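You operate a simulated robot arm through the tools that you are given. There is no shell and no other tool. Be economical: measure what you need, move in short steps, check, and stop when the job is done.

The job below is to be done with a simulated two-armed robot. You get a single attempt, and the scene is never put back.

JOB
On the top of the dark table, fold the green scarf in half.

Only the result counts: the job must be done as asked and must still hold three seconds after the hand-in. Knocking over, shifting, dropping, spilling or breaking anything else fails it. Flat cloth is picked up by pressing the open fingertips on it (5 to 10 N) and closing them slowly along it; thin cloth reads only 2 to 8 mm in the jaws.

ROBOT AND FRAMES
Two 7-joint arms with two-finger grippers on one trunk, on a base that drives. Base frame: it is fixed to the floor where the robot stands at the start and does not move with it; the origin is under the middle of the robot, x ahead of it, y to its left, z up; the surface under the hand at the start is at about z = 780. Lengths are in mm, angles in rad, forces in N, time in s.
The left shoulder is at the start at [78, 151, 888], the right one opposite. With the tool pointing down near the work surface each hand reaches from about 100 to 780 mm from the robot's upright axis, wherever it stands, measured 20 degrees to its own side. Places, roughly: top of the dark table [700, -100, 800]. Payload 2.54 kg a hand.
The TCP of each hand is the grasp point between the finger pads, 30 mm short of the fingertips. In the tool frame z runs along the fingers and y along their closing line. The gripper opens to 116 mm. The gripper's body begins 95 mm behind the TCP.
Orientation is that of the tool frame in the base frame, as [roll, pitch, yaw] about the fixed x, y, z axes, in that order (R = Rz(yaw) Ry(pitch) Rx(roll)). With the fingers straight down and closing along the base's y, the tool's x points along the base's -x, its y along +y and its z along -z.

CONTROLS
- The arms move only by the tool servo_tool. It takes "left_steps", "right_steps" or both (then of equal length, played together; a hand with none holds still); each is text: rows parted by semicolons, each of 7 numbers parted by spaces: the shift along the tool's x, y, z in units of 25 mm (1.0 is 25 mm), then the turn, a rotation vector about the tool's x, y, z in units of 5 degrees (1.0 is 5 degrees), then the opening in per cent of the stroke, from 0 (shut) to 100 (fully open). In form: tx ty tz rx ry rz gripper; .... A call has 1 to 10 rows; each row shifts and turns the commanded pose from where the row before left it, along the tool's axes as they then stand. A call with a number of a shift or a turn outside -1 to 1 is refused whole. Each row takes 0.2 s and may step no farther than 50 mm and 0.15 rad from the row before; otherwise, or with a gripper value out of range, the whole call is refused. Where a pose cannot be reached the arm comes as near as it can. A force on the tool above 40 N (or 10 N above the force at the start of the call, whichever is more), or a blocked arm, ends the call early, and 0.2 s more pass. Each finger travels about 72 mm/s and halts on what it meets, pressing with about 20 N; the grip force reading is that of the motor and also rises with nothing between the fingers. The clock runs only during rows and for 0.2 s after the last one: add rows that do not move to give the fingers time. The reply holds the time, the measured pose of the TCP, the force on the tool along the base axes, the opening and the grip force, in the units named above and with some noise, with the torque about the TCP (base axes, N m) and any sound that the robot's microphone picked up.
- Cameras (640 x 400 px; columns grow to the right, rows downward): "scene" is now at [159.6, -14.5, 1039.5]; the picture's right is [-0.16, -0.99, 0.00], its down [-0.28, 0.04, -0.96] and it looks along [0.95, -0.15, -0.28] (base axes); focal length 214 px, centre (320, 200). "left" rides on the left gripper at [69, 15, -122] in its tool frame; the picture's right is [-0.21, 0.98, 0.00], its down [-0.83, -0.18, -0.53] and it looks along [-0.52, -0.12, 0.85] (tool axes); focal length 251 px, centre (320, 200). "right" rides on the right gripper at [69, -15, -122] in its tool frame; the picture's right is [0.21, 0.98, 0.00], its down [-0.83, 0.18, -0.53] and it looks along [-0.52, 0.11, 0.85] (tool axes); focal length 251 px, centre (320, 200). There is no depth. A picture from a camera that has moved, and an enlarged one, comes with that camera's place and axes in the base frame and with its lens.
- capture(camera): a new picture of that camera. The clock stands still meanwhile.
- lift_body(by): slides the trunk up (or, below 0, down) by that many mm; the arms and the scene camera ride with it, the base frame stays. It gives what a move gives, with no picture.
- base_move(legs): drives the robot by 1 to 6 legs, each [ahead, left, turn to the left] in mm, mm and rad, along the robot's own axes; the way and the turn of a leg run together, so that a leg with both is an arc; at most 1500 mm and 3.142 rad a leg. The arms and the cameras ride along, it lands a little off, and it stops where it bumps. It gives what a move gives.
- turn_head(pan, tilt): turns the head with the scene camera to pan (to the left, within 1.396 rad either way) and tilt (down, from -0.506 to 1.204), counted from straight ahead of the robot. It gives what a move gives.
- close_up(camera, box): a new picture of the part [left, top, right, bottom] of that camera's present view, enlarged. The clock stands still meanwhile.
- hand_in(): hands the job in; it is judged then, once.

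Go step by step. Nothing tells you exact positions but the pictures and the camera data: compare them with the known pose of the tool, close in by small moves and look again before you grip or let go. The budget is 120 turns and 88 pictures, counting those below and the enlarged ones. Unless the task says otherwise, let go and move clear before handing in, and close with one line.

The tools are called by a JSON object that holds its "api" and its "payload". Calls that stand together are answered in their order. servo_tool: Moves the arms, as the interface text tells. Its arguments: {"type":"object","properties":{"left_steps":{"type":"string"},"right_steps":{"type":"string"}},"required":[]} The other tools are called the same way: lift_body (by) slides the trunk up or down; base_move (legs) drives the base; turn_head (pan, tilt) turns the head that bears the scene camera; capture (camera) takes a picture; close_up (camera, box) takes an enlarged picture of a part of a camera's view; hand_in () hands the job in.

At the start:

```text
clock: 0.0
left_tool_pos: [498.5, 124.6, 938.9]
left_ee_rot: [-3.141, 0.001, -3.14]
left_contact_force: [0.5, 0.1, -0.4]
left_torque: [0.0, 0.0, -0.01]
left_grip_width: 116.1
left_grasp_force: 0.1
right_tool_pos: [428.2, -218.8, 970.7]
right_ee_rot: [-3.141, 0.0, -3.141]
right_contact_force: [1.3, 0.0, -0.4]
right_torque: [0.02, 0.02, 0.0]
right_grip_width: 115.7
right_grasp_force: 0.0
trunk travel left (down, up): [-125.0, 164.0]
robot x, y, heading: [2.9, 1.6, -0.002]
head pan, tilt: [-0.155, 0.283]
```

scene: 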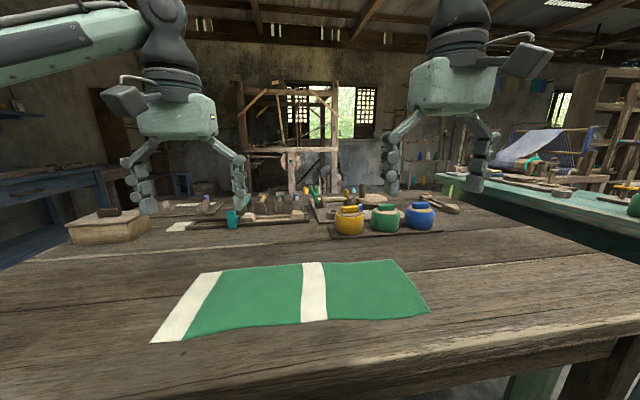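
right: 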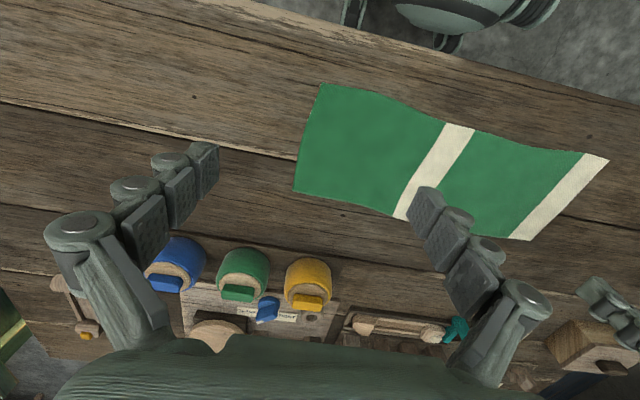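
left: 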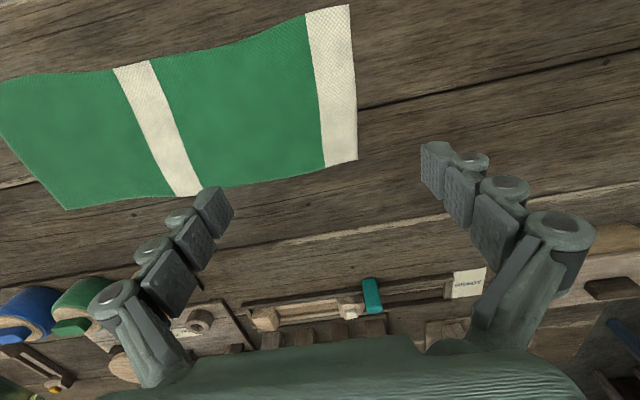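

The scarf lies flat at about x 400–560, y −230 to 170, with the white end on the left. I plan to grip both corners of the left end, left hand on the far one and right hand on the near one, and fold it onto the right end. First I drive left so that end is straight ahead of the robot.

{"api": "base_move", "payload": {"legs": [[0, 150, 0]]}}

{"api": "turn_head", "payload": {"pan": -0.1, "tilt": 0.7}}

{"api": "capture", "payload": {"camera": "scene"}}

{"api": "capture", "payload": {"camera": "right"}}

```text
clock: 2.1
left_tool_pos: [499.1, 274.2, 939.4]
left_ee_rot: [-3.141, 0.0, 3.138]
left_contact_force: [-1.0, -0.4, 0.0]
left_torque: [-0.01, 0.0, -0.01]
left_grip_width: 116.1
left_grasp_force: 0.1
right_tool_pos: [428.3, -71.2, 970.5]
right_ee_rot: [3.139, 0.0, 3.137]
right_contact_force: [-0.6, -0.2, 0.0]
right_torque: [-0.03, -0.01, -0.02]
right_grip_width: 115.9
right_grasp_force: 0.1
trunk travel left (down, up): [-125.0, 164.0]
robot x, y, heading: [-4.9, 151.3, 0.001]
head pan, tilt: [-0.155, 0.283]
```

```text
clock: 3.0
left_tool_pos: [498.6, 275.4, 938.5]
left_ee_rot: [3.141, 0.0, 3.14]
left_contact_force: [0.4, -0.1, 1.0]
left_torque: [0.01, -0.01, 0.03]
left_grip_width: 116.2
left_grasp_force: 0.2
right_tool_pos: [427.1, -70.3, 970.6]
right_ee_rot: [3.141, 0.0, 3.138]
right_contact_force: [-0.4, -0.1, -0.7]
right_torque: [-0.03, 0.01, 0.0]
right_grip_width: 116.1
right_grasp_force: 0.2
trunk travel left (down, up): [-125.0, 164.0]
robot x, y, heading: [-0.0, 147.7, -0.004]
head pan, tilt: [-0.099, 0.7]
```

```text
84 pictures are left
camera scene: at [152.0, 141.4, 1001.8], right [-0.1, -0.99, 0.0], down [-0.64, 0.07, -0.77], along [0.76, -0.08, -0.64], focal length 214 px, centre (320, 200)
```

scene: 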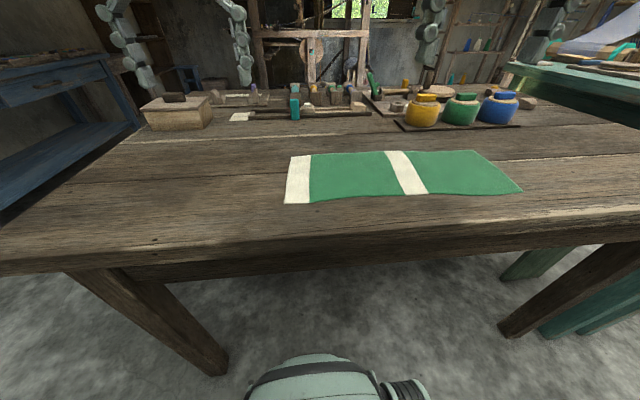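

```text
83 pictures are left
camera right: at [358.6, -86.1, 1093.2], right [-0.21, 0.98, 0.0], down [0.83, 0.18, 0.53], along [0.52, 0.11, -0.85], focal length 251 px, centre (320, 200)
```

right: 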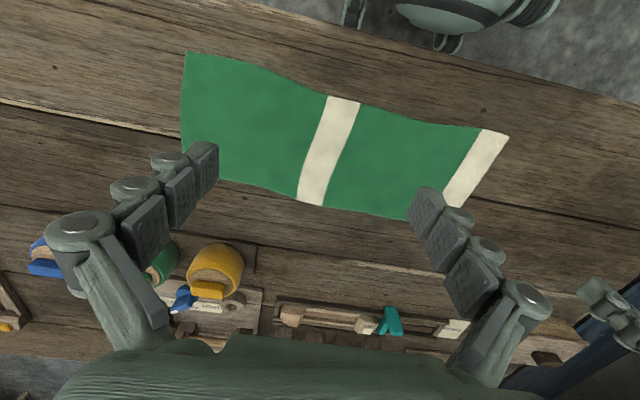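

The table surface reads about z 780, and the left end's corners are near (408,169) and (560,158). I bring both hands above those corners with the fingers part-closed.

{"api": "servo_tool", "payload": {"left_steps": "-0.25 -0.5 0.3 0 0 0 60;-0.25 -0.5 0.3 0 0 0 40;-0.25 -0.5 0.3 0 0 0 25;-0.25 -0.6 0.3 0 0 0 25;-0.25 -0.6 0.3 0 0 0 25;-0.25 -0.6 0.3 0 0 0 25;-0.28 -0.6 0.3 0 0 0 25;0 -0.6 0.3 0 0 0 25;0 -0.6 0.2 0 0 0 25;0 -0.64 0.1 0 0 0 25", "right_steps": "0 0.8 0.4 0 0 0 60;0 0.8 0.4 0 0 0 40;0 0.8 0.4 0 0 0 25;0 0.8 0.4 0 0 0 25;0 0.8 0.4 0 0 0 25;0 0.9 0.4 0 0 0 25;0 0.9 0.4 0 0 0 25;0 0.9 0.4 0 0 0 25;0 0.9 0.4 0 0 0 25;0 0.9 0.4 0 0 0 25"}}

{"api": "capture", "payload": {"camera": "scene"}}

{"api": "capture", "payload": {"camera": "right"}}

{"api": "capture", "payload": {"camera": "left"}}

```text
clock: 5.2
left_tool_pos: [543.5, 131.5, 873.3]
left_ee_rot: [-3.14, 0.001, 3.14]
left_contact_force: [0.1, -0.6, 0.2]
left_torque: [-0.01, 0.0, 0.02]
left_grip_width: 28.8
left_grasp_force: 0.1
right_tool_pos: [431.0, 73.3, 898.0]
right_ee_rot: [-3.141, 0.001, 3.138]
right_contact_force: [0.1, -0.8, 0.1]
right_torque: [-0.02, -0.02, 0.02]
right_grip_width: 29.0
right_grasp_force: 0.0
right hand out of reach, approached as far as the arm can: row 8, 9, 10
trunk travel left (down, up): [-125.0, 164.0]
robot x, y, heading: [-0.1, 150.7, -0.003]
head pan, tilt: [-0.099, 0.7]
```

```text
82 pictures are left
camera scene: at [152.1, 141.4, 1001.7], right [-0.1, -0.99, 0.0], down [-0.64, 0.07, -0.76], along [0.76, -0.08, -0.64], focal length 214 px, centre (320, 200)
```

scene: 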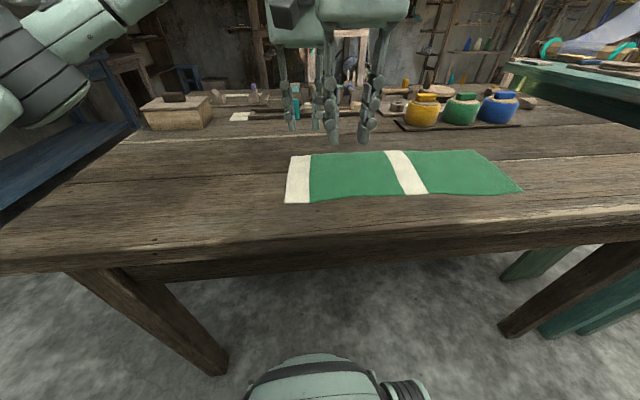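

```text
81 pictures are left
camera right: at [361.1, 58.7, 1020.1], right [-0.21, 0.98, 0.0], down [0.83, 0.18, 0.53], along [0.52, 0.11, -0.85], focal length 251 px, centre (320, 200)
```

right: 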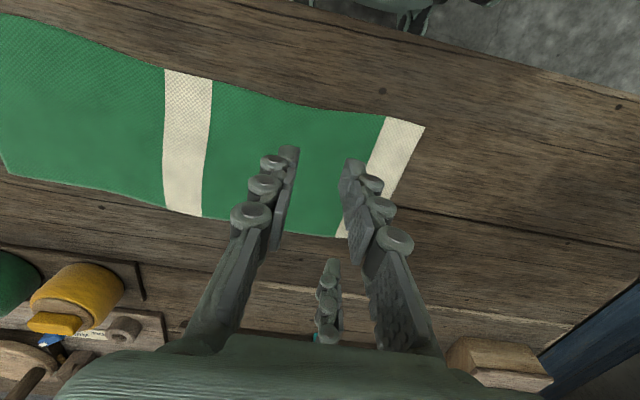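

```text
80 pictures are left
camera left: at [474.9, 145.8, 994.6], right [0.22, 0.98, 0.0], down [0.83, -0.18, 0.53], along [0.52, -0.12, -0.85], focal length 251 px, centre (320, 200)
```

left: 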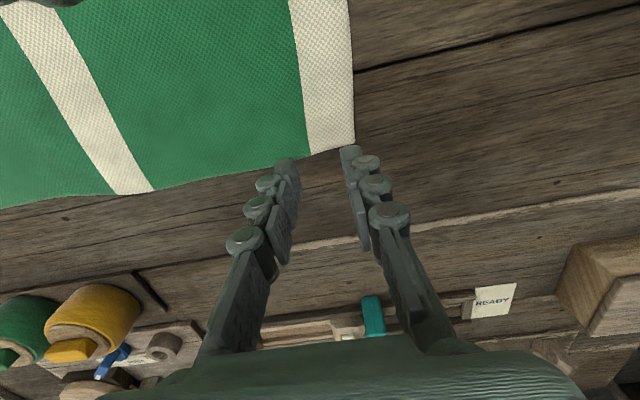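

The right hand stops at the limit of its inward reach, about 77 mm right of the robot's axis. If I drive another 72 mm left it lands over its corner, and then I bring the left hand back across.

{"api": "base_move", "payload": {"legs": [[0, 76, 0]]}}

{"api": "servo_tool", "payload": {"left_steps": "0 -0.6 0 0 0 0 25;0 -0.6 0 0 0 0 25;0 -0.6 0 0 0 0 25;0 -0.6 0 0 0 0 25;0 -0.6 0 0 0 0 25"}}

{"api": "capture", "payload": {"camera": "right"}}

{"api": "capture", "payload": {"camera": "scene"}}

```text
clock: 6.6
left_tool_pos: [544.6, 208.6, 872.9]
left_ee_rot: [3.14, 0.001, -3.141]
left_contact_force: [-0.2, -0.6, 0.4]
left_torque: [0.05, -0.01, 0.03]
left_grip_width: 28.7
left_grasp_force: 0.2
right_tool_pos: [429.9, 150.1, 897.4]
right_ee_rot: [3.14, 0.002, 3.14]
right_contact_force: [0.5, -0.4, -0.2]
right_torque: [0.0, -0.01, 0.01]
right_grip_width: 29.0
right_grasp_force: 0.0
trunk travel left (down, up): [-125.0, 164.0]
robot x, y, heading: [2.2, 229.3, 0.001]
head pan, tilt: [-0.099, 0.7]
```

```text
clock: 7.3
left_tool_pos: [546.4, 180.3, 873.3]
left_ee_rot: [3.137, -0.004, 3.14]
left_contact_force: [0.9, 4.0, -0.2]
left_torque: [-0.48, 0.21, -0.33]
left_grip_width: 29.0
left_grasp_force: 0.0
right_tool_pos: [431.7, 145.8, 899.2]
right_ee_rot: [-3.136, 0.0, 3.124]
right_contact_force: [-1.4, -3.2, -0.9]
right_torque: [0.36, -0.16, -0.05]
right_grip_width: 29.0
right_grasp_force: 0.0
trunk travel left (down, up): [-125.0, 164.0]
robot x, y, heading: [1.2, 225.7, -0.004]
head pan, tilt: [-0.099, 0.7]
stopped in row 3 (left hand): the force on the tool passed its limit at 53 N (the readings are from after the stop); the commanded pose is now the measured one
```

```text
79 pictures are left
camera right: at [363.0, 132.1, 1021.2], right [-0.2, 0.98, -0.01], down [0.83, 0.17, 0.53], along [0.52, 0.1, -0.85], focal length 251 px, centre (320, 200)
```

right: 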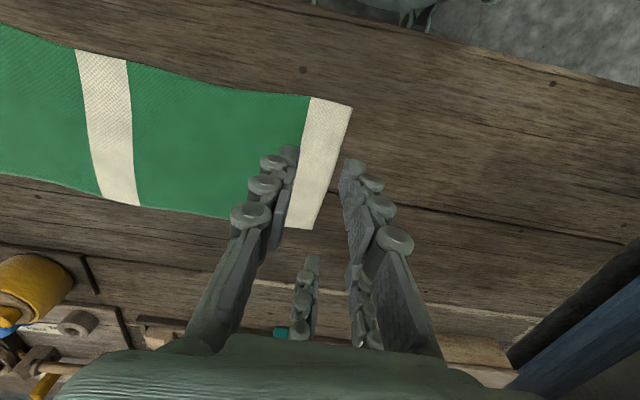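

```text
78 pictures are left
camera scene: at [152.2, 218.0, 1001.8], right [-0.1, -0.99, 0.0], down [-0.64, 0.07, -0.77], along [0.76, -0.08, -0.64], focal length 214 px, centre (320, 200)
```

scene: 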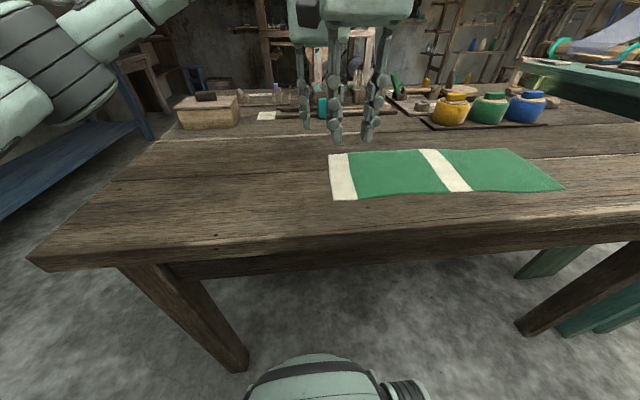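

The left hand's camera housing bumped the right gripper's body. I back the left hand off and tilt the right hand's top towards the robot by 20° to make room.

{"api": "servo_tool", "payload": {"left_steps": "0 0.6 0 0 0 0 25;0 0.6 0 0 0 0 25;0 0 0 0 0 0 25;0 0 0 0 0 0 25;0 0 0 0 0 0 25", "right_steps": "0 0 0 0 0 0 25;0 0 0 0 -1 0 25;0 0 0 0 -1 0 25;0 0 0 0 -1 0 25;0 0 0 0 -1 0 25"}}

```text
clock: 8.5
left_tool_pos: [545.4, 210.5, 873.2]
left_ee_rot: [3.138, -0.004, 3.138]
left_contact_force: [-0.3, -0.6, 0.2]
left_torque: [-0.01, -0.01, 0.02]
left_grip_width: 29.0
left_grasp_force: 0.0
right_tool_pos: [433.0, 145.5, 898.1]
right_ee_rot: [-3.138, 0.351, 3.127]
right_contact_force: [-0.7, -0.4, 0.0]
right_torque: [-0.03, -0.01, 0.01]
right_grip_width: 28.9
right_grasp_force: 0.1
trunk travel left (down, up): [-125.0, 164.0]
robot x, y, heading: [-1.3, 225.4, 0.0]
head pan, tilt: [-0.099, 0.7]
```

{"api": "servo_tool", "payload": {"left_steps": "0 0 0 0 0 0 25;0 -0.6 0 0 0 0 25;0 -0.6 0 0 0 0 25;0 -0.6 0 0 0 0 25;0 -0.6 0 0 0 0 25;0 -0.65 0 0 0 0 25", "right_steps": "0.68 0 -0.25 0 0 0 25;0 0 0 0 0 0 25;0 0 0 0 0 0 25;0 0 0 0 0 0 25;0 0 0 0 0 0 25;0 0 0 0 0 0 25"}}

{"api": "capture", "payload": {"camera": "right"}}

{"api": "capture", "payload": {"camera": "left"}}

```text
clock: 9.9
left_tool_pos: [546.3, 134.7, 873.5]
left_ee_rot: [3.138, -0.002, 3.139]
left_contact_force: [-0.6, 0.1, 0.7]
left_torque: [0.02, 0.03, 0.02]
left_grip_width: 29.1
left_grasp_force: 0.0
right_tool_pos: [414.9, 146.6, 898.1]
right_ee_rot: [-3.135, 0.348, 3.127]
right_contact_force: [-0.2, -0.3, 0.5]
right_torque: [0.01, 0.03, 0.01]
right_grip_width: 29.0
right_grasp_force: 0.0
trunk travel left (down, up): [-125.0, 164.0]
robot x, y, heading: [-0.5, 228.9, 0.002]
head pan, tilt: [-0.099, 0.7]
```

```text
77 pictures are left
camera right: at [307.4, 132.8, 990.3], right [-0.19, 0.98, -0.08], down [0.6, 0.18, 0.78], along [0.78, 0.1, -0.62], focal length 251 px, centre (320, 200)
```

right: 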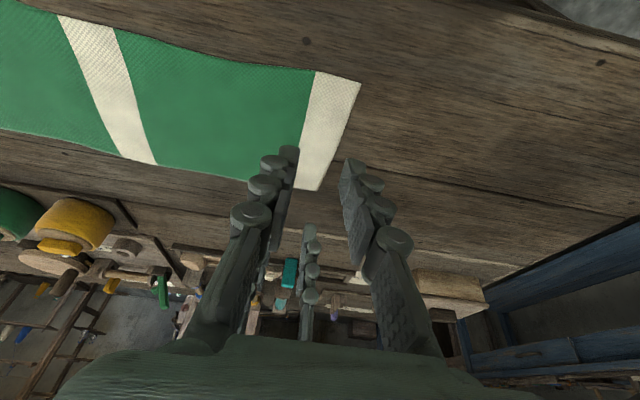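

```text
76 pictures are left
camera left: at [477.1, 148.6, 995.3], right [0.22, 0.98, 0.0], down [0.83, -0.19, 0.53], along [0.52, -0.11, -0.85], focal length 251 px, centre (320, 200)
```

left: 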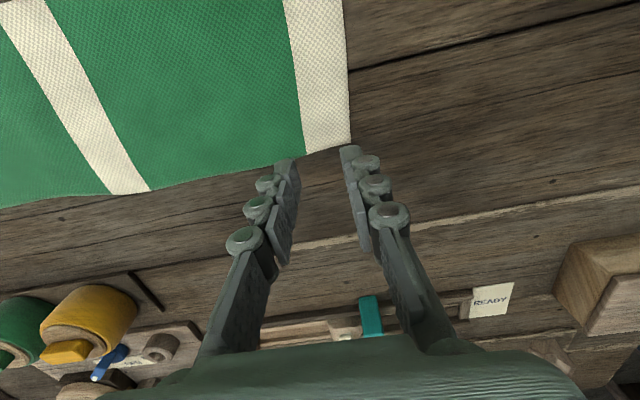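

The left tips are over the far corner and the right tips over the near one, each about 25 mm inside the white edge. I lower both hands until they are just above the cloth.

{"api": "servo_tool", "payload": {"left_steps": "0.06 0 0.55 0 0 0 25;0.06 0 0.55 0 0 0 25;0.06 0 0.55 0 0 0 25;0.06 0 0.55 0 0 0 25;0 0 0 0 0 0 25", "right_steps": "0.257 -0.05 0.705 0 0 0 25;0.257 -0.05 0.705 0 0 0 25;0.257 -0.05 0.705 0 0 0 25;0.257 -0.05 0.705 0 0 0 25;0 0 0 0 0 0 25"}}

{"api": "capture", "payload": {"camera": "right"}}

{"api": "capture", "payload": {"camera": "left"}}

```text
clock: 11.1
left_tool_pos: [539.5, 134.0, 818.6]
left_ee_rot: [3.137, -0.005, 3.139]
left_contact_force: [0.0, -0.9, 0.0]
left_torque: [0.01, 0.0, -0.01]
left_grip_width: 29.1
left_grasp_force: 0.0
right_tool_pos: [413.7, 140.9, 822.9]
right_ee_rot: [-3.137, 0.349, 3.128]
right_contact_force: [-0.4, 0.3, -0.5]
right_torque: [-0.02, -0.01, 0.01]
right_grip_width: 29.0
right_grasp_force: 0.0
trunk travel left (down, up): [-125.0, 164.0]
robot x, y, heading: [3.9, 223.5, 0.0]
head pan, tilt: [-0.099, 0.7]
```

```text
75 pictures are left
camera right: at [307.0, 127.0, 914.8], right [-0.19, 0.98, -0.08], down [0.6, 0.18, 0.78], along [0.78, 0.1, -0.62], focal length 251 px, centre (320, 200)
```

right: 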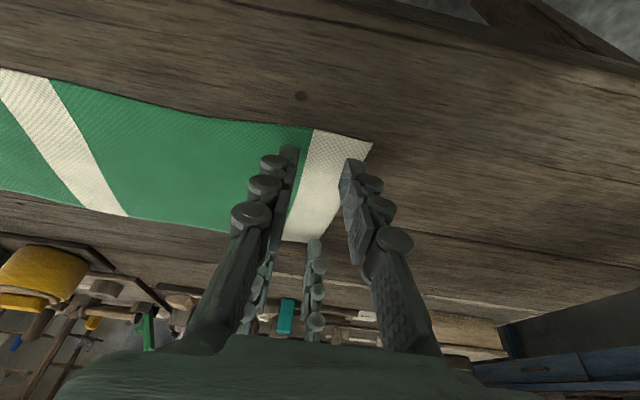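

```text
74 pictures are left
camera left: at [471.0, 148.9, 941.1], right [0.22, 0.98, 0.0], down [0.83, -0.18, 0.53], along [0.52, -0.11, -0.85], focal length 251 px, centre (320, 200)
```

left: 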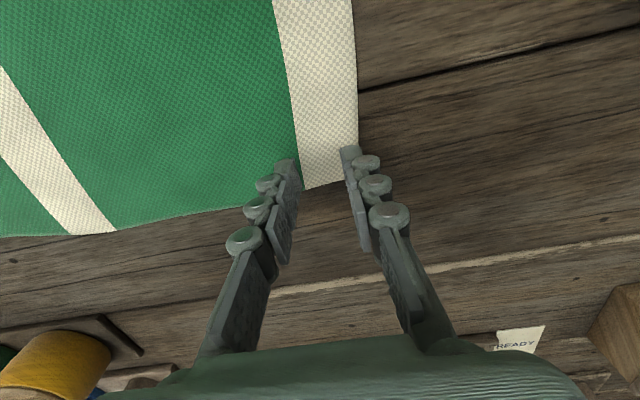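

{"api": "servo_tool", "payload": {"left_steps": "0 -0.16 0.1 0 0 0 25;0 0 0.1 0 0 0 25;0 0 0.08 0 0 0 25;0 0 0 0 0 0 25", "right_steps": "0.034 0 0.094 0 0 0 25;0.034 0 0.094 0 0 0 25;0.034 0 0.094 0 0 0 25;0.034 0 0.094 0 0 0 25"}}

```text
clock: 12.1
left_tool_pos: [539.0, 129.9, 811.1]
left_ee_rot: [3.138, -0.004, 3.137]
left_contact_force: [0.4, -0.7, 0.7]
left_torque: [-0.01, -0.01, 0.0]
left_grip_width: 29.1
left_grasp_force: 0.0
right_tool_pos: [415.3, 139.8, 813.8]
right_ee_rot: [-3.137, 0.349, 3.128]
right_contact_force: [0.9, -1.3, 0.4]
right_torque: [0.01, -0.03, -0.04]
right_grip_width: 28.8
right_grasp_force: 0.1
trunk travel left (down, up): [-125.0, 164.0]
robot x, y, heading: [-1.4, 223.2, -0.0]
head pan, tilt: [-0.099, 0.7]
```

{"api": "servo_tool", "payload": {"left_steps": "0 0 0.06 0 0 0 25;0 0 0.04 0 0 0 25;0 0 0 0 0 0 25", "right_steps": "0.02 0 0.056 0 0 0 25;0.014 0 0.037 0 0 0 25;0 0 0 0 0 0 25"}}

```text
clock: 12.9
left_tool_pos: [538.3, 129.9, 810.4]
left_ee_rot: [-3.141, 0.0, 3.137]
left_contact_force: [1.1, -1.1, 14.3]
left_torque: [-0.1, -0.01, 0.04]
left_grip_width: 29.1
left_grasp_force: 0.0
right_tool_pos: [414.5, 140.0, 812.3]
right_ee_rot: [-3.138, 0.354, 3.127]
right_contact_force: [3.1, -1.6, 7.9]
right_torque: [0.02, -0.08, 0.0]
right_grip_width: 28.8
right_grasp_force: 0.1
trunk travel left (down, up): [-125.0, 164.0]
robot x, y, heading: [-1.5, 229.2, -0.005]
head pan, tilt: [-0.099, 0.7]
```

Contact: left presses 14 N and right 8 N. I ease the left off a little and close both slowly.

{"api": "servo_tool", "payload": {"left_steps": "0 0 -0.035 0 0 0 25;0 0 0 0 0 0 22;0 0 0 0 0 0 19;0 0 0 0 0 0 16;0 0 0 0 0 0 13;0 0 0 0 0 0 10;0 0 0 0 0 0 7;0 0 0 0 0 0 4;0 0 0 0 0 0 1;0 0 0 0 0 0 0", "right_steps": "0 0 0 0 0 0 25;0 0 0 0 0 0 22;0 0 0 0 0 0 19;0 0 0 0 0 0 16;0 0 0 0 0 0 13;0 0 0 0 0 0 10;0 0 0 0 0 0 7;0 0 0 0 0 0 4;0 0 0 0 0 0 1;0 0 0 0 0 0 0"}}

{"api": "capture", "payload": {"camera": "right"}}

{"api": "capture", "payload": {"camera": "left"}}

```text
clock: 15.1
left_tool_pos: [539.0, 131.5, 809.3]
left_ee_rot: [3.137, -0.003, 3.14]
left_contact_force: [-0.7, 0.2, 0.8]
left_torque: [-0.01, 0.0, -0.01]
left_grip_width: 0.1
left_grasp_force: 20.1
right_tool_pos: [414.2, 141.1, 811.1]
right_ee_rot: [-3.137, 0.348, 3.127]
right_contact_force: [-0.2, -0.3, 0.6]
right_torque: [0.0, 0.02, -0.02]
right_grip_width: 3.5
right_grasp_force: 18.7
trunk travel left (down, up): [-125.0, 164.0]
robot x, y, heading: [-2.8, 227.9, -0.004]
head pan, tilt: [-0.099, 0.7]
```

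```text
73 pictures are left
camera right: at [306.8, 127.2, 902.5], right [-0.19, 0.98, -0.08], down [0.6, 0.18, 0.78], along [0.78, 0.1, -0.62], focal length 251 px, centre (320, 200)
```

right: 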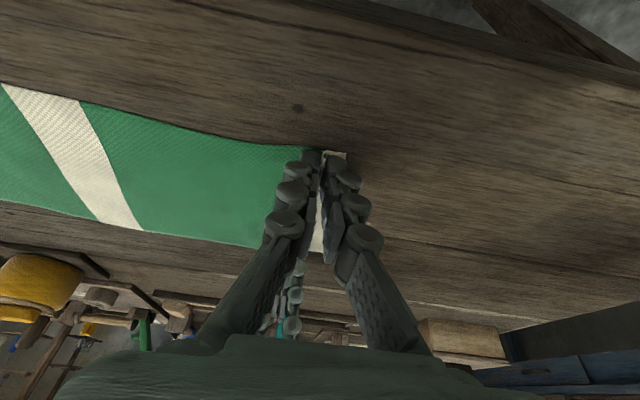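

```text
72 pictures are left
camera left: at [470.5, 145.2, 931.4], right [0.22, 0.98, 0.0], down [0.83, -0.19, 0.53], along [0.52, -0.11, -0.85], focal length 251 px, centre (320, 200)
```

left: 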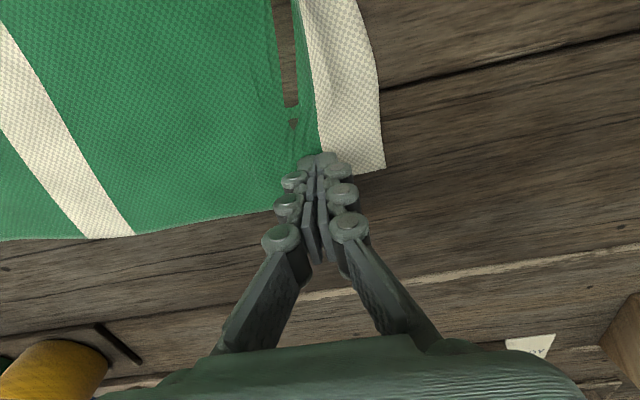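

The right hand holds cloth at 3.5 mm, but the left slipped off and reads 0.1 mm. I raise the left a little, reopen it and look.

{"api": "servo_tool", "payload": {"left_steps": "0 0 -0.6 0 0 0 0;0 0 0 0 0 0 15;0 0 0 0 0 0 25;0 0 0 0 0 0 25"}}

{"api": "capture", "payload": {"camera": "left"}}

```text
clock: 16.1
left_tool_pos: [539.1, 130.9, 825.3]
left_ee_rot: [3.138, -0.003, 3.139]
left_contact_force: [0.7, 0.1, 0.5]
left_torque: [0.03, 0.01, -0.02]
left_grip_width: 29.2
left_grasp_force: 0.1
right_tool_pos: [414.0, 140.5, 810.9]
right_ee_rot: [-3.137, 0.349, 3.128]
right_contact_force: [-0.1, -0.1, 0.1]
right_torque: [-0.04, 0.03, -0.03]
right_grip_width: 2.6
right_grasp_force: 18.3
trunk travel left (down, up): [-125.0, 164.0]
robot x, y, heading: [1.9, 227.1, -0.001]
head pan, tilt: [-0.099, 0.7]
```

```text
71 pictures are left
camera left: at [470.6, 144.9, 946.4], right [0.22, 0.98, 0.0], down [0.83, -0.19, 0.53], along [0.52, -0.11, -0.85], focal length 251 px, centre (320, 200)
```

left: 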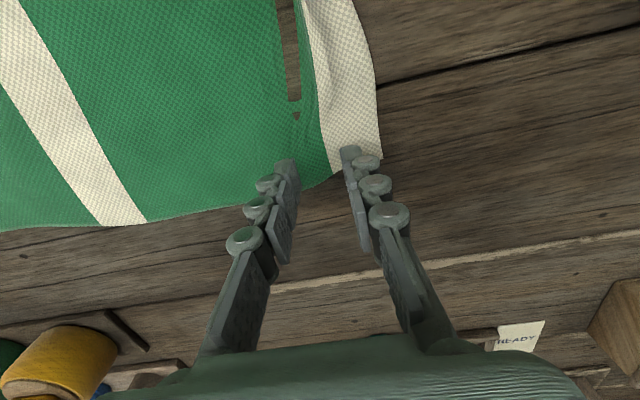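

{"api": "servo_tool", "payload": {"left_steps": "0.2 0.3 0.15 0 0 0 25;0 0.1 0.25 0 0 0 25;0 0 0.14 0 0 0 25;0 0 0.08 0 0 0 25;0 0 0 0 0 0 25"}}

```text
clock: 17.3
left_tool_pos: [532.5, 139.2, 810.8]
left_ee_rot: [3.14, -0.002, 3.138]
left_contact_force: [0.1, 0.7, 12.5]
left_torque: [-0.03, -0.03, -0.03]
left_grip_width: 29.2
left_grasp_force: 0.6
right_tool_pos: [412.6, 140.6, 812.2]
right_ee_rot: [-3.138, 0.35, 3.129]
right_contact_force: [1.1, -0.2, -0.7]
right_torque: [0.02, 0.0, 0.03]
right_grip_width: 2.8
right_grasp_force: 18.0
trunk travel left (down, up): [-125.0, 164.0]
robot x, y, heading: [2.4, 227.8, -0.007]
head pan, tilt: [-0.099, 0.7]
```

{"api": "servo_tool", "payload": {"left_steps": "0 0 -0.015 0 0 0 24;0 0 0 0 0 0 22;0 0 0 0 0 0 20;0 0 0 0 0 0 18;0 0 0 0 0 0 16;0 0 0 0 0 0 14"}}

{"api": "capture", "payload": {"camera": "left"}}

```text
clock: 18.7
left_tool_pos: [533.3, 139.5, 810.6]
left_ee_rot: [3.139, 0.001, 3.14]
left_contact_force: [0.2, -0.5, 14.2]
left_torque: [-0.03, -0.05, 0.01]
left_grip_width: 15.7
left_grasp_force: 0.0
right_tool_pos: [412.2, 140.3, 812.2]
right_ee_rot: [-3.136, 0.351, 3.127]
right_contact_force: [-0.3, -0.4, -0.3]
right_torque: [0.0, 0.02, 0.01]
right_grip_width: 2.9
right_grasp_force: 18.0
trunk travel left (down, up): [-125.0, 164.0]
robot x, y, heading: [0.5, 227.7, -0.004]
head pan, tilt: [-0.099, 0.7]
```

```text
70 pictures are left
camera left: at [465.2, 154.8, 932.4], right [0.22, 0.98, 0.0], down [0.83, -0.19, 0.53], along [0.52, -0.11, -0.85], focal length 251 px, centre (320, 200)
```

left: 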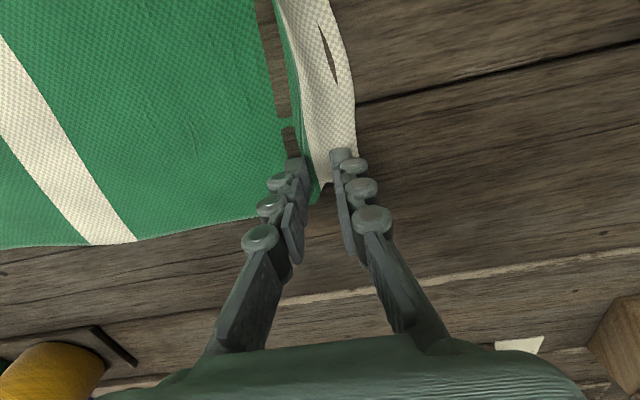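

{"api": "servo_tool", "payload": {"left_steps": "0 0 0 0 0 0 12;0 0 0 0 0 0 10;0 0 0 0 0 0 8;0 0 0 0 0 0 6;0 0 0 0 0 0 4;0 0 0 0 0 0 2;0 0 0 0 0 0 0;0 0 0 0 0 0 0"}}

{"api": "capture", "payload": {"camera": "left"}}

```text
clock: 20.5
left_tool_pos: [533.8, 139.7, 809.3]
left_ee_rot: [3.139, -0.005, 3.138]
left_contact_force: [-0.7, -0.1, 4.4]
left_torque: [-0.07, 0.0, 0.03]
left_grip_width: 1.1
left_grasp_force: 18.6
right_tool_pos: [414.5, 140.2, 812.1]
right_ee_rot: [-3.136, 0.35, 3.127]
right_contact_force: [1.2, -0.3, -0.2]
right_torque: [-0.02, -0.01, -0.05]
right_grip_width: 2.6
right_grasp_force: 17.8
trunk travel left (down, up): [-125.0, 164.0]
robot x, y, heading: [-0.8, 227.3, -0.0]
head pan, tilt: [-0.099, 0.7]
```

```text
69 pictures are left
camera left: at [465.9, 154.6, 931.6], right [0.22, 0.98, 0.0], down [0.83, -0.19, 0.53], along [0.52, -0.11, -0.85], focal length 251 px, centre (320, 200)
```

left: 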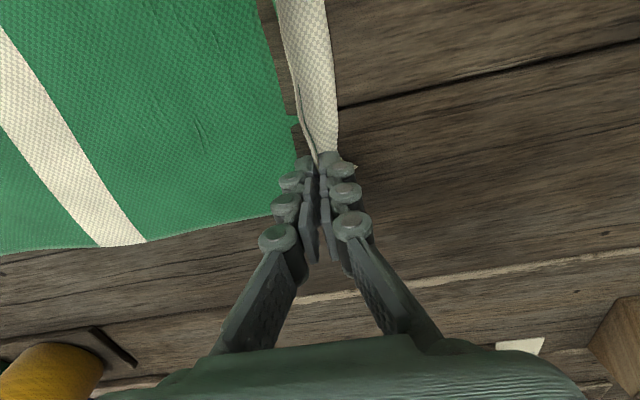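

Cloth is gathered at both grips. I lift both hands 40 mm to test the hold.

{"api": "servo_tool", "payload": {"left_steps": "0 0 -0.4 0 0 0 0;0 0 -0.4 0 0 0 0;0 0 -0.4 0 0 0 0;0 0 -0.4 0 0 0 0", "right_steps": "-0.137 0 -0.376 0 0 0 0;-0.137 0 -0.376 0 0 0 0;-0.137 0 -0.376 0 0 0 0;-0.137 0 -0.376 0 0 0 0"}}

{"api": "capture", "payload": {"camera": "left"}}

{"api": "capture", "payload": {"camera": "right"}}

{"api": "capture", "payload": {"camera": "scene"}}

```text
clock: 21.5
left_tool_pos: [535.3, 141.1, 850.2]
left_ee_rot: [3.138, -0.005, 3.137]
left_contact_force: [-0.4, -0.6, 3.6]
left_torque: [-0.23, 0.03, -0.01]
left_grip_width: 1.6
left_grasp_force: 16.3
right_tool_pos: [412.7, 141.6, 850.9]
right_ee_rot: [-3.136, 0.35, 3.128]
right_contact_force: [-0.2, 0.2, 0.3]
right_torque: [0.06, 0.01, 0.02]
right_grip_width: 2.7
right_grasp_force: 17.6
trunk travel left (down, up): [-125.0, 164.0]
robot x, y, heading: [1.8, 223.7, -0.004]
head pan, tilt: [-0.099, 0.7]
```

```text
68 pictures are left
camera left: at [466.4, 155.2, 972.5], right [0.22, 0.98, 0.0], down [0.83, -0.19, 0.53], along [0.52, -0.11, -0.85], focal length 251 px, centre (320, 200)
```

left: 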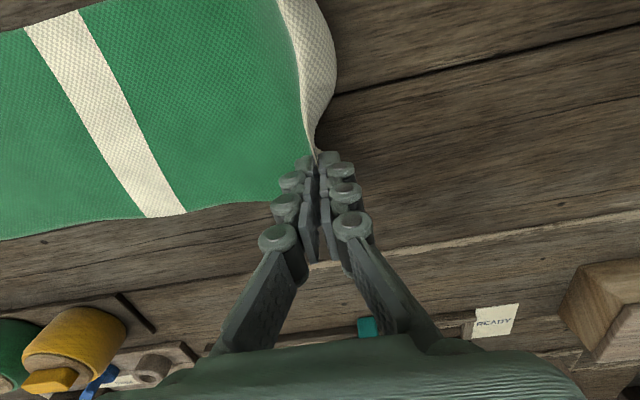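

```text
67 pictures are left
camera right: at [306.6, 128.2, 942.4], right [-0.19, 0.98, -0.08], down [0.6, 0.18, 0.78], along [0.78, 0.1, -0.62], focal length 251 px, centre (320, 200)
```

right: 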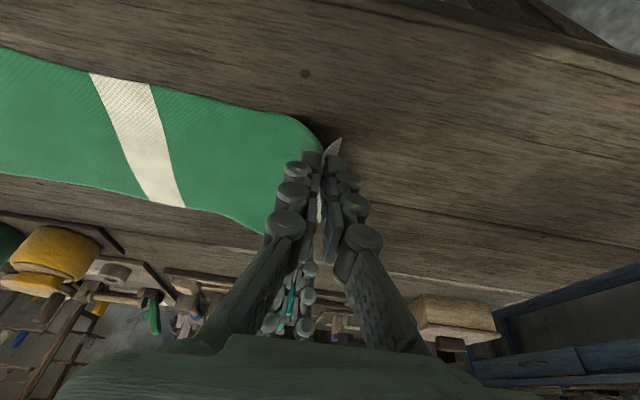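

```text
66 pictures are left
camera scene: at [152.1, 217.9, 1001.8], right [-0.1, -0.99, 0.0], down [-0.64, 0.07, -0.77], along [0.76, -0.08, -0.64], focal length 214 px, centre (320, 200)
```

scene: 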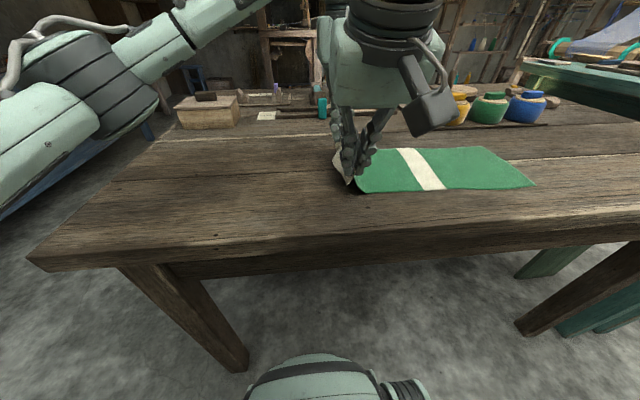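

Both hands hold the edge, and the scarf slid about 30 mm left: its right end is now near y −197, so the fold line is near y 0. I carry the edge over in an arc, using base drives to the right and trunk lifts so the two hands stay rigid with each other.

{"api": "base_move", "payload": {"legs": [[0, -40, 0]]}}

{"api": "lift_body", "payload": {"by": 70}}

{"api": "base_move", "payload": {"legs": [[0, -60, 0]]}}

{"api": "lift_body", "payload": {"by": 35}}

{"api": "capture", "payload": {"camera": "scene"}}

{"api": "capture", "payload": {"camera": "right"}}

```text
clock: 22.5
left_tool_pos: [534.7, 102.1, 850.0]
left_ee_rot: [3.139, -0.003, 3.139]
left_contact_force: [0.4, -0.8, -0.2]
left_torque: [-0.02, -0.01, 0.0]
left_grip_width: 3.5
left_grasp_force: 17.8
right_tool_pos: [414.8, 102.9, 850.9]
right_ee_rot: [-3.135, 0.349, 3.128]
right_contact_force: [0.7, 0.1, -1.5]
right_torque: [0.0, 0.01, 0.03]
right_grip_width: 4.0
right_grasp_force: 20.0
trunk travel left (down, up): [-125.0, 164.0]
robot x, y, heading: [1.9, 186.2, -0.0]
head pan, tilt: [-0.099, 0.7]
```

```text
clock: 23.6
left_tool_pos: [535.1, 100.6, 919.2]
left_ee_rot: [3.138, -0.004, 3.141]
left_contact_force: [0.7, 0.0, 1.3]
left_torque: [0.1, 0.01, 0.01]
left_grip_width: 1.6
left_grasp_force: 17.9
right_tool_pos: [414.7, 101.7, 920.6]
right_ee_rot: [-3.136, 0.348, 3.127]
right_contact_force: [0.7, -0.2, -1.7]
right_torque: [0.07, -0.01, -0.01]
right_grip_width: 3.9
right_grasp_force: 20.2
trunk travel left (down, up): [-195.0, 94.0]
robot x, y, heading: [0.6, 189.9, -0.0]
head pan, tilt: [-0.099, 0.7]
```

```text
clock: 24.9
left_tool_pos: [535.0, 42.7, 919.6]
left_ee_rot: [3.136, -0.002, -3.142]
left_contact_force: [0.3, 0.2, -0.6]
left_torque: [0.01, 0.02, 0.01]
left_grip_width: 3.3
left_grasp_force: 18.5
right_tool_pos: [413.6, 42.9, 921.3]
right_ee_rot: [-3.136, 0.349, 3.128]
right_contact_force: [0.2, 0.0, -2.4]
right_torque: [0.0, 0.0, -0.03]
right_grip_width: 2.4
right_grasp_force: 17.5
trunk travel left (down, up): [-195.0, 94.0]
robot x, y, heading: [-1.4, 130.1, -0.002]
head pan, tilt: [-0.099, 0.7]
```

```text
clock: 25.6
left_tool_pos: [536.0, 41.6, 954.9]
left_ee_rot: [3.139, -0.004, 3.139]
left_contact_force: [-0.2, -0.5, -1.0]
left_torque: [0.09, 0.0, -0.03]
left_grip_width: 4.0
left_grasp_force: 22.3
right_tool_pos: [414.4, 44.0, 956.3]
right_ee_rot: [-3.136, 0.347, 3.127]
right_contact_force: [0.2, 0.2, -1.0]
right_torque: [0.03, 0.03, 0.02]
right_grip_width: 3.7
right_grasp_force: 19.3
trunk travel left (down, up): [-230.0, 59.0]
robot x, y, heading: [-0.7, 128.4, -0.002]
head pan, tilt: [-0.099, 0.7]
```

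```text
65 pictures are left
camera scene: at [152.2, 119.1, 1106.6], right [-0.1, -0.99, 0.0], down [-0.64, 0.07, -0.76], along [0.76, -0.08, -0.64], focal length 214 px, centre (320, 200)
```

scene: 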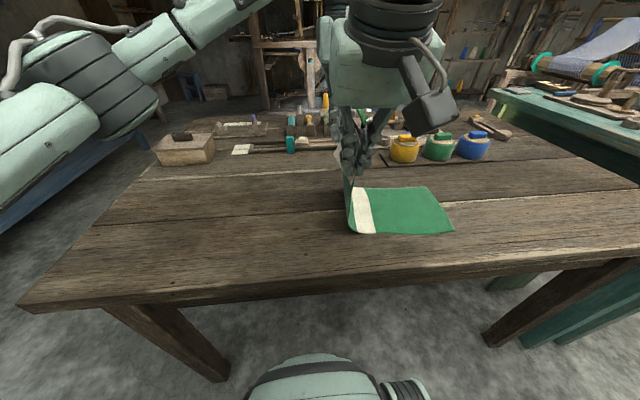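

```text
64 pictures are left
camera right: at [306.8, 29.4, 1047.0], right [-0.19, 0.98, -0.08], down [0.6, 0.18, 0.78], along [0.78, 0.1, -0.62], focal length 251 px, centre (320, 200)
```

right: 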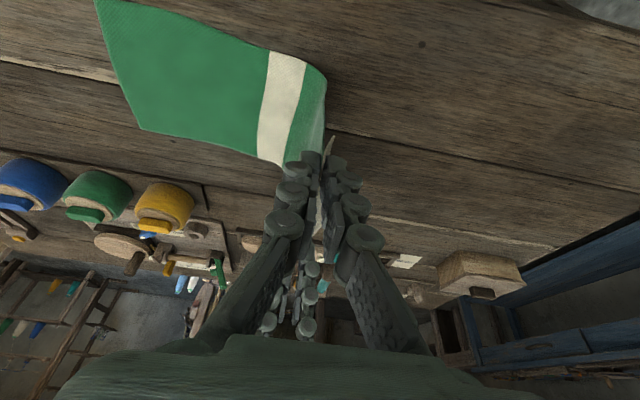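

The fold is forming cleanly and the right end stays put at (415,−179)–(565,−203). I continue over the top and start down.

{"api": "base_move", "payload": {"legs": [[4, -80, 0]]}}

{"api": "base_move", "payload": {"legs": [[4, -60, 0]]}}

{"api": "lift_body", "payload": {"by": -30}}

{"api": "capture", "payload": {"camera": "scene"}}

{"api": "capture", "payload": {"camera": "right"}}

{"api": "capture", "payload": {"camera": "left"}}

```text
clock: 27.1
left_tool_pos: [539.2, -38.1, 955.7]
left_ee_rot: [3.138, -0.005, 3.138]
left_contact_force: [-0.7, -0.3, 0.3]
left_torque: [0.01, 0.01, -0.01]
left_grip_width: 1.9
left_grasp_force: 19.5
right_tool_pos: [416.9, -37.4, 955.8]
right_ee_rot: [-3.138, 0.349, 3.126]
right_contact_force: [-0.1, -2.3, 0.8]
right_torque: [0.21, -0.06, 0.08]
right_grip_width: 2.1
right_grasp_force: 20.2
trunk travel left (down, up): [-230.0, 59.0]
robot x, y, heading: [3.5, 50.8, -0.001]
head pan, tilt: [-0.099, 0.7]
```

```text
clock: 28.3
left_tool_pos: [542.0, -98.0, 956.0]
left_ee_rot: [3.139, -0.003, 3.137]
left_contact_force: [1.6, 0.4, 4.2]
left_torque: [-0.03, 0.02, 0.0]
left_grip_width: 2.9
left_grasp_force: 22.8
right_tool_pos: [421.0, -97.0, 955.2]
right_ee_rot: [-3.136, 0.348, 3.127]
right_contact_force: [-0.3, -1.3, 1.5]
right_torque: [0.26, 0.01, 0.08]
right_grip_width: 1.9
right_grasp_force: 20.4
trunk travel left (down, up): [-230.0, 59.0]
robot x, y, heading: [4.8, -11.4, -0.003]
head pan, tilt: [-0.099, 0.7]
```

```text
clock: 29.1
left_tool_pos: [543.4, -97.4, 925.4]
left_ee_rot: [3.138, -0.003, 3.14]
left_contact_force: [0.7, -0.3, 1.5]
left_torque: [-0.12, -0.01, 0.02]
left_grip_width: 1.6
left_grasp_force: 16.8
right_tool_pos: [420.8, -96.0, 926.6]
right_ee_rot: [-3.136, 0.35, 3.129]
right_contact_force: [1.3, -1.0, 0.6]
right_torque: [-0.26, -0.03, -0.09]
right_grip_width: 2.0
right_grasp_force: 16.6
trunk travel left (down, up): [-200.0, 89.0]
robot x, y, heading: [9.3, -13.2, -0.002]
head pan, tilt: [-0.099, 0.7]
```

```text
63 pictures are left
camera scene: at [159.3, -20.1, 1076.9], right [-0.1, -0.99, 0.0], down [-0.64, 0.07, -0.77], along [0.76, -0.08, -0.64], focal length 214 px, centre (320, 200)
```

scene: 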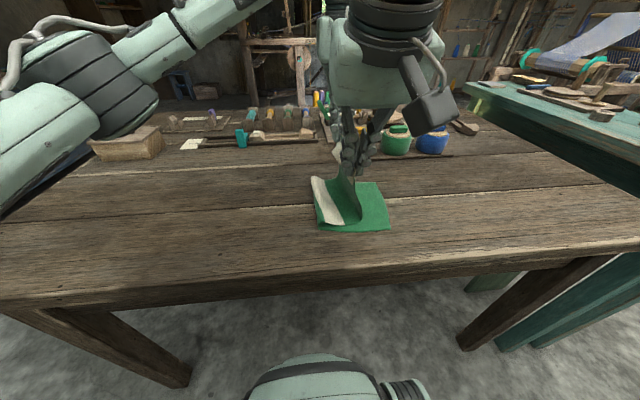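

```text
62 pictures are left
camera right: at [313.8, -109.9, 1017.4], right [-0.19, 0.98, -0.08], down [0.6, 0.18, 0.78], along [0.78, 0.1, -0.62], focal length 251 px, centre (320, 200)
```

right: 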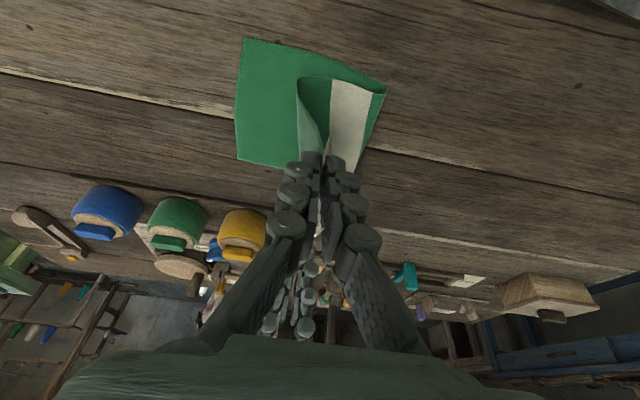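

```text
61 pictures are left
camera left: at [473.7, -82.8, 1047.5], right [0.22, 0.98, 0.0], down [0.83, -0.19, 0.53], along [0.52, -0.11, -0.85], focal length 251 px, centre (320, 200)
```

left: 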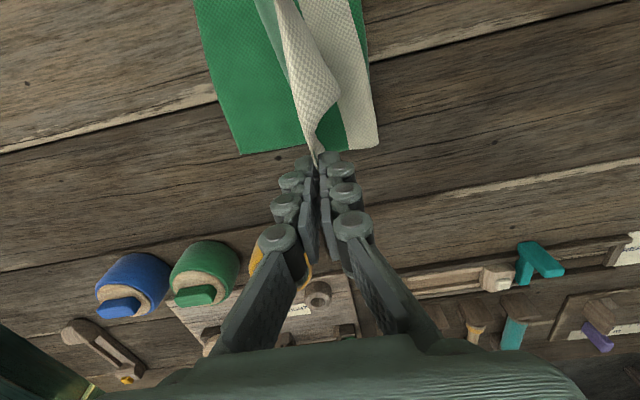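

The edge is now past the top and everything is stable. I continue down toward the right end, tilting the hands' line slightly to match that end's angle.

{"api": "base_move", "payload": {"legs": [[4, -45, 0]]}}

{"api": "lift_body", "payload": {"by": -45}}

{"api": "servo_tool", "payload": {"left_steps": "0 -0.4 0.2 0 0 0 0;0 -0.4 0.2 0 0 0 0;0 -0.4 0.2 0 0 0 0;0 -0.4 0.2 0 0 0 0", "right_steps": "0.068 -0.2 0.188 0 0 0 0;0.068 -0.2 0.188 0 0 0 0;0.068 -0.2 0.188 0 0 0 0;0.068 -0.2 0.188 0 0 0 0"}}

{"api": "capture", "payload": {"camera": "scene"}}

{"api": "capture", "payload": {"camera": "right"}}

{"api": "capture", "payload": {"camera": "left"}}

```text
clock: 30.2
left_tool_pos: [545.7, -144.3, 926.0]
left_ee_rot: [3.14, -0.002, 3.14]
left_contact_force: [-0.1, -0.1, -2.2]
left_torque: [0.04, -0.01, 0.0]
left_grip_width: 3.9
left_grasp_force: 22.3
right_tool_pos: [425.1, -141.7, 925.5]
right_ee_rot: [-3.136, 0.351, 3.127]
right_contact_force: [-0.5, -1.9, -0.7]
right_torque: [0.05, 0.02, 0.01]
right_grip_width: 3.8
right_grasp_force: 24.1
trunk travel left (down, up): [-200.0, 89.0]
robot x, y, heading: [15.0, -56.8, -0.005]
head pan, tilt: [-0.099, 0.7]
```

```text
clock: 31.1
left_tool_pos: [545.8, -142.2, 880.6]
left_ee_rot: [3.138, -0.005, 3.138]
left_contact_force: [0.7, -0.5, -0.5]
left_torque: [0.03, -0.03, 0.02]
left_grip_width: 3.8
left_grasp_force: 24.1
right_tool_pos: [424.5, -142.3, 882.1]
right_ee_rot: [-3.134, 0.349, 3.127]
right_contact_force: [0.5, -0.7, 0.5]
right_torque: [0.06, -0.01, -0.01]
right_grip_width: 3.8
right_grasp_force: 18.4
trunk travel left (down, up): [-155.0, 134.0]
robot x, y, heading: [16.0, -54.6, -0.004]
head pan, tilt: [-0.099, 0.7]
```

```text
clock: 32.1
left_tool_pos: [546.2, -183.4, 860.2]
left_ee_rot: [3.138, -0.004, 3.139]
left_contact_force: [-1.3, -0.1, 0.9]
left_torque: [0.04, 0.02, -0.04]
left_grip_width: 3.6
left_grasp_force: 18.5
right_tool_pos: [425.5, -161.2, 861.2]
right_ee_rot: [-3.135, 0.35, 3.126]
right_contact_force: [1.0, -0.7, -1.2]
right_torque: [0.09, 0.0, -0.01]
right_grip_width: 4.0
right_grasp_force: 24.6
trunk travel left (down, up): [-155.0, 134.0]
robot x, y, heading: [9.0, -56.0, -0.005]
head pan, tilt: [-0.099, 0.7]
```

```text
60 pictures are left
camera scene: at [163.5, -65.0, 1031.8], right [-0.1, -0.99, 0.0], down [-0.64, 0.07, -0.76], along [0.76, -0.08, -0.64], focal length 214 px, centre (320, 200)
```

scene: 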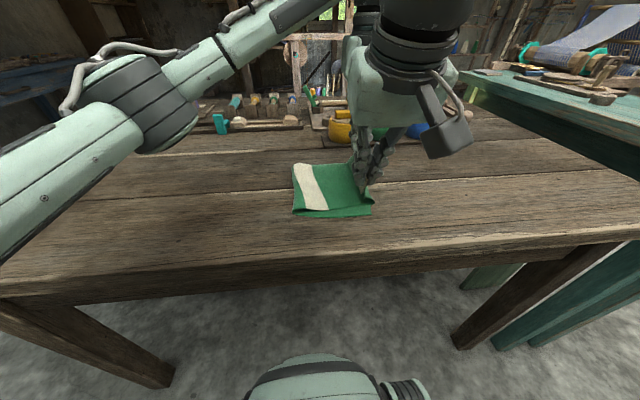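

```text
59 pictures are left
camera right: at [317.8, -174.3, 952.9], right [-0.18, 0.98, -0.08], down [0.6, 0.18, 0.78], along [0.78, 0.1, -0.62], focal length 251 px, centre (320, 200)
```

right: 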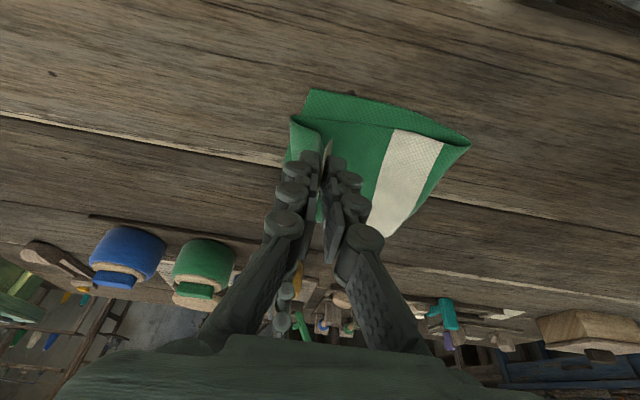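

```text
58 pictures are left
camera left: at [477.3, -167.7, 981.6], right [0.22, 0.98, 0.0], down [0.83, -0.19, 0.53], along [0.52, -0.11, -0.85], focal length 251 px, centre (320, 200)
```

left: 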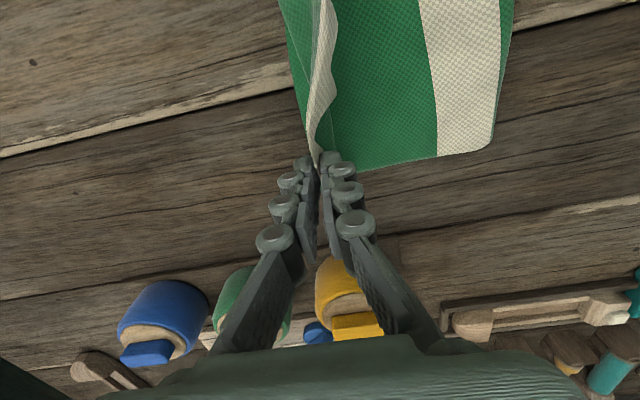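

The fold line has rolled too far right: the crease is near y −43 instead of about 10. I raise the edge, go back part of the way and repeat the arc lower, so the slack lets the crease settle farther left.

{"api": "lift_body", "payload": {"by": 60}}

{"api": "base_move", "payload": {"legs": [[0, 90, 0]]}}

{"api": "base_move", "payload": {"legs": [[0, 110, 0]]}}

{"api": "capture", "payload": {"camera": "scene"}}

{"api": "capture", "payload": {"camera": "right"}}

```text
clock: 33.1
left_tool_pos: [546.1, -181.2, 919.8]
left_ee_rot: [3.138, -0.004, 3.136]
left_contact_force: [-1.5, 0.2, 0.7]
left_torque: [0.01, 0.01, 0.01]
left_grip_width: 2.0
left_grasp_force: 16.0
right_tool_pos: [425.1, -161.0, 922.4]
right_ee_rot: [-3.136, 0.349, 3.125]
right_contact_force: [0.8, -0.3, -0.2]
right_torque: [-0.03, -0.01, -0.05]
right_grip_width: 3.9
right_grasp_force: 18.6
trunk travel left (down, up): [-215.0, 74.0]
robot x, y, heading: [8.0, -53.9, -0.006]
head pan, tilt: [-0.099, 0.7]
```

```text
clock: 34.6
left_tool_pos: [547.4, -92.9, 920.0]
left_ee_rot: [3.138, -0.004, 3.14]
left_contact_force: [0.2, 1.0, -1.1]
left_torque: [0.0, 0.0, 0.01]
left_grip_width: 2.0
left_grasp_force: 16.7
right_tool_pos: [425.0, -70.5, 921.7]
right_ee_rot: [-3.135, 0.35, 3.129]
right_contact_force: [2.4, -0.5, 0.1]
right_torque: [-0.03, -0.03, -0.03]
right_grip_width: 4.0
right_grasp_force: 18.5
trunk travel left (down, up): [-215.0, 74.0]
robot x, y, heading: [12.0, 35.4, -0.007]
head pan, tilt: [-0.099, 0.7]
```

```text
clock: 36.3
left_tool_pos: [546.1, 16.5, 919.6]
left_ee_rot: [3.137, -0.005, 3.138]
left_contact_force: [-1.3, 0.1, -0.8]
left_torque: [-0.04, 0.01, -0.06]
left_grip_width: 3.7
left_grasp_force: 24.7
right_tool_pos: [424.2, 39.3, 922.6]
right_ee_rot: [-3.137, 0.35, 3.125]
right_contact_force: [1.6, 1.4, 1.8]
right_torque: [-0.36, 0.0, -0.16]
right_grip_width: 1.8
right_grasp_force: 17.0
trunk travel left (down, up): [-215.0, 74.0]
robot x, y, heading: [13.8, 143.5, -0.003]
head pan, tilt: [-0.099, 0.7]
```

```text
57 pictures are left
camera scene: at [164.0, 134.7, 1091.8], right [-0.1, -0.99, 0.0], down [-0.64, 0.07, -0.77], along [0.76, -0.08, -0.64], focal length 214 px, centre (320, 200)
```

scene: 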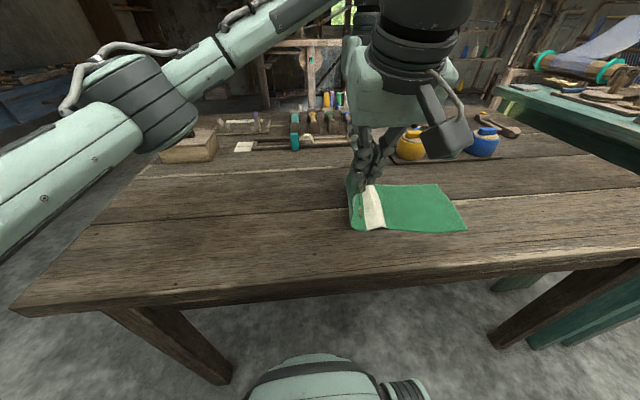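

```text
56 pictures are left
camera right: at [318.2, 25.3, 1013.1], right [-0.18, 0.98, -0.08], down [0.6, 0.18, 0.78], along [0.78, 0.1, -0.62], focal length 251 px, centre (320, 200)
```

right: 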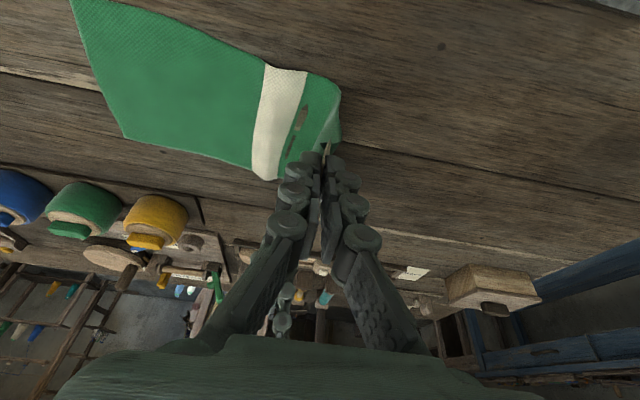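

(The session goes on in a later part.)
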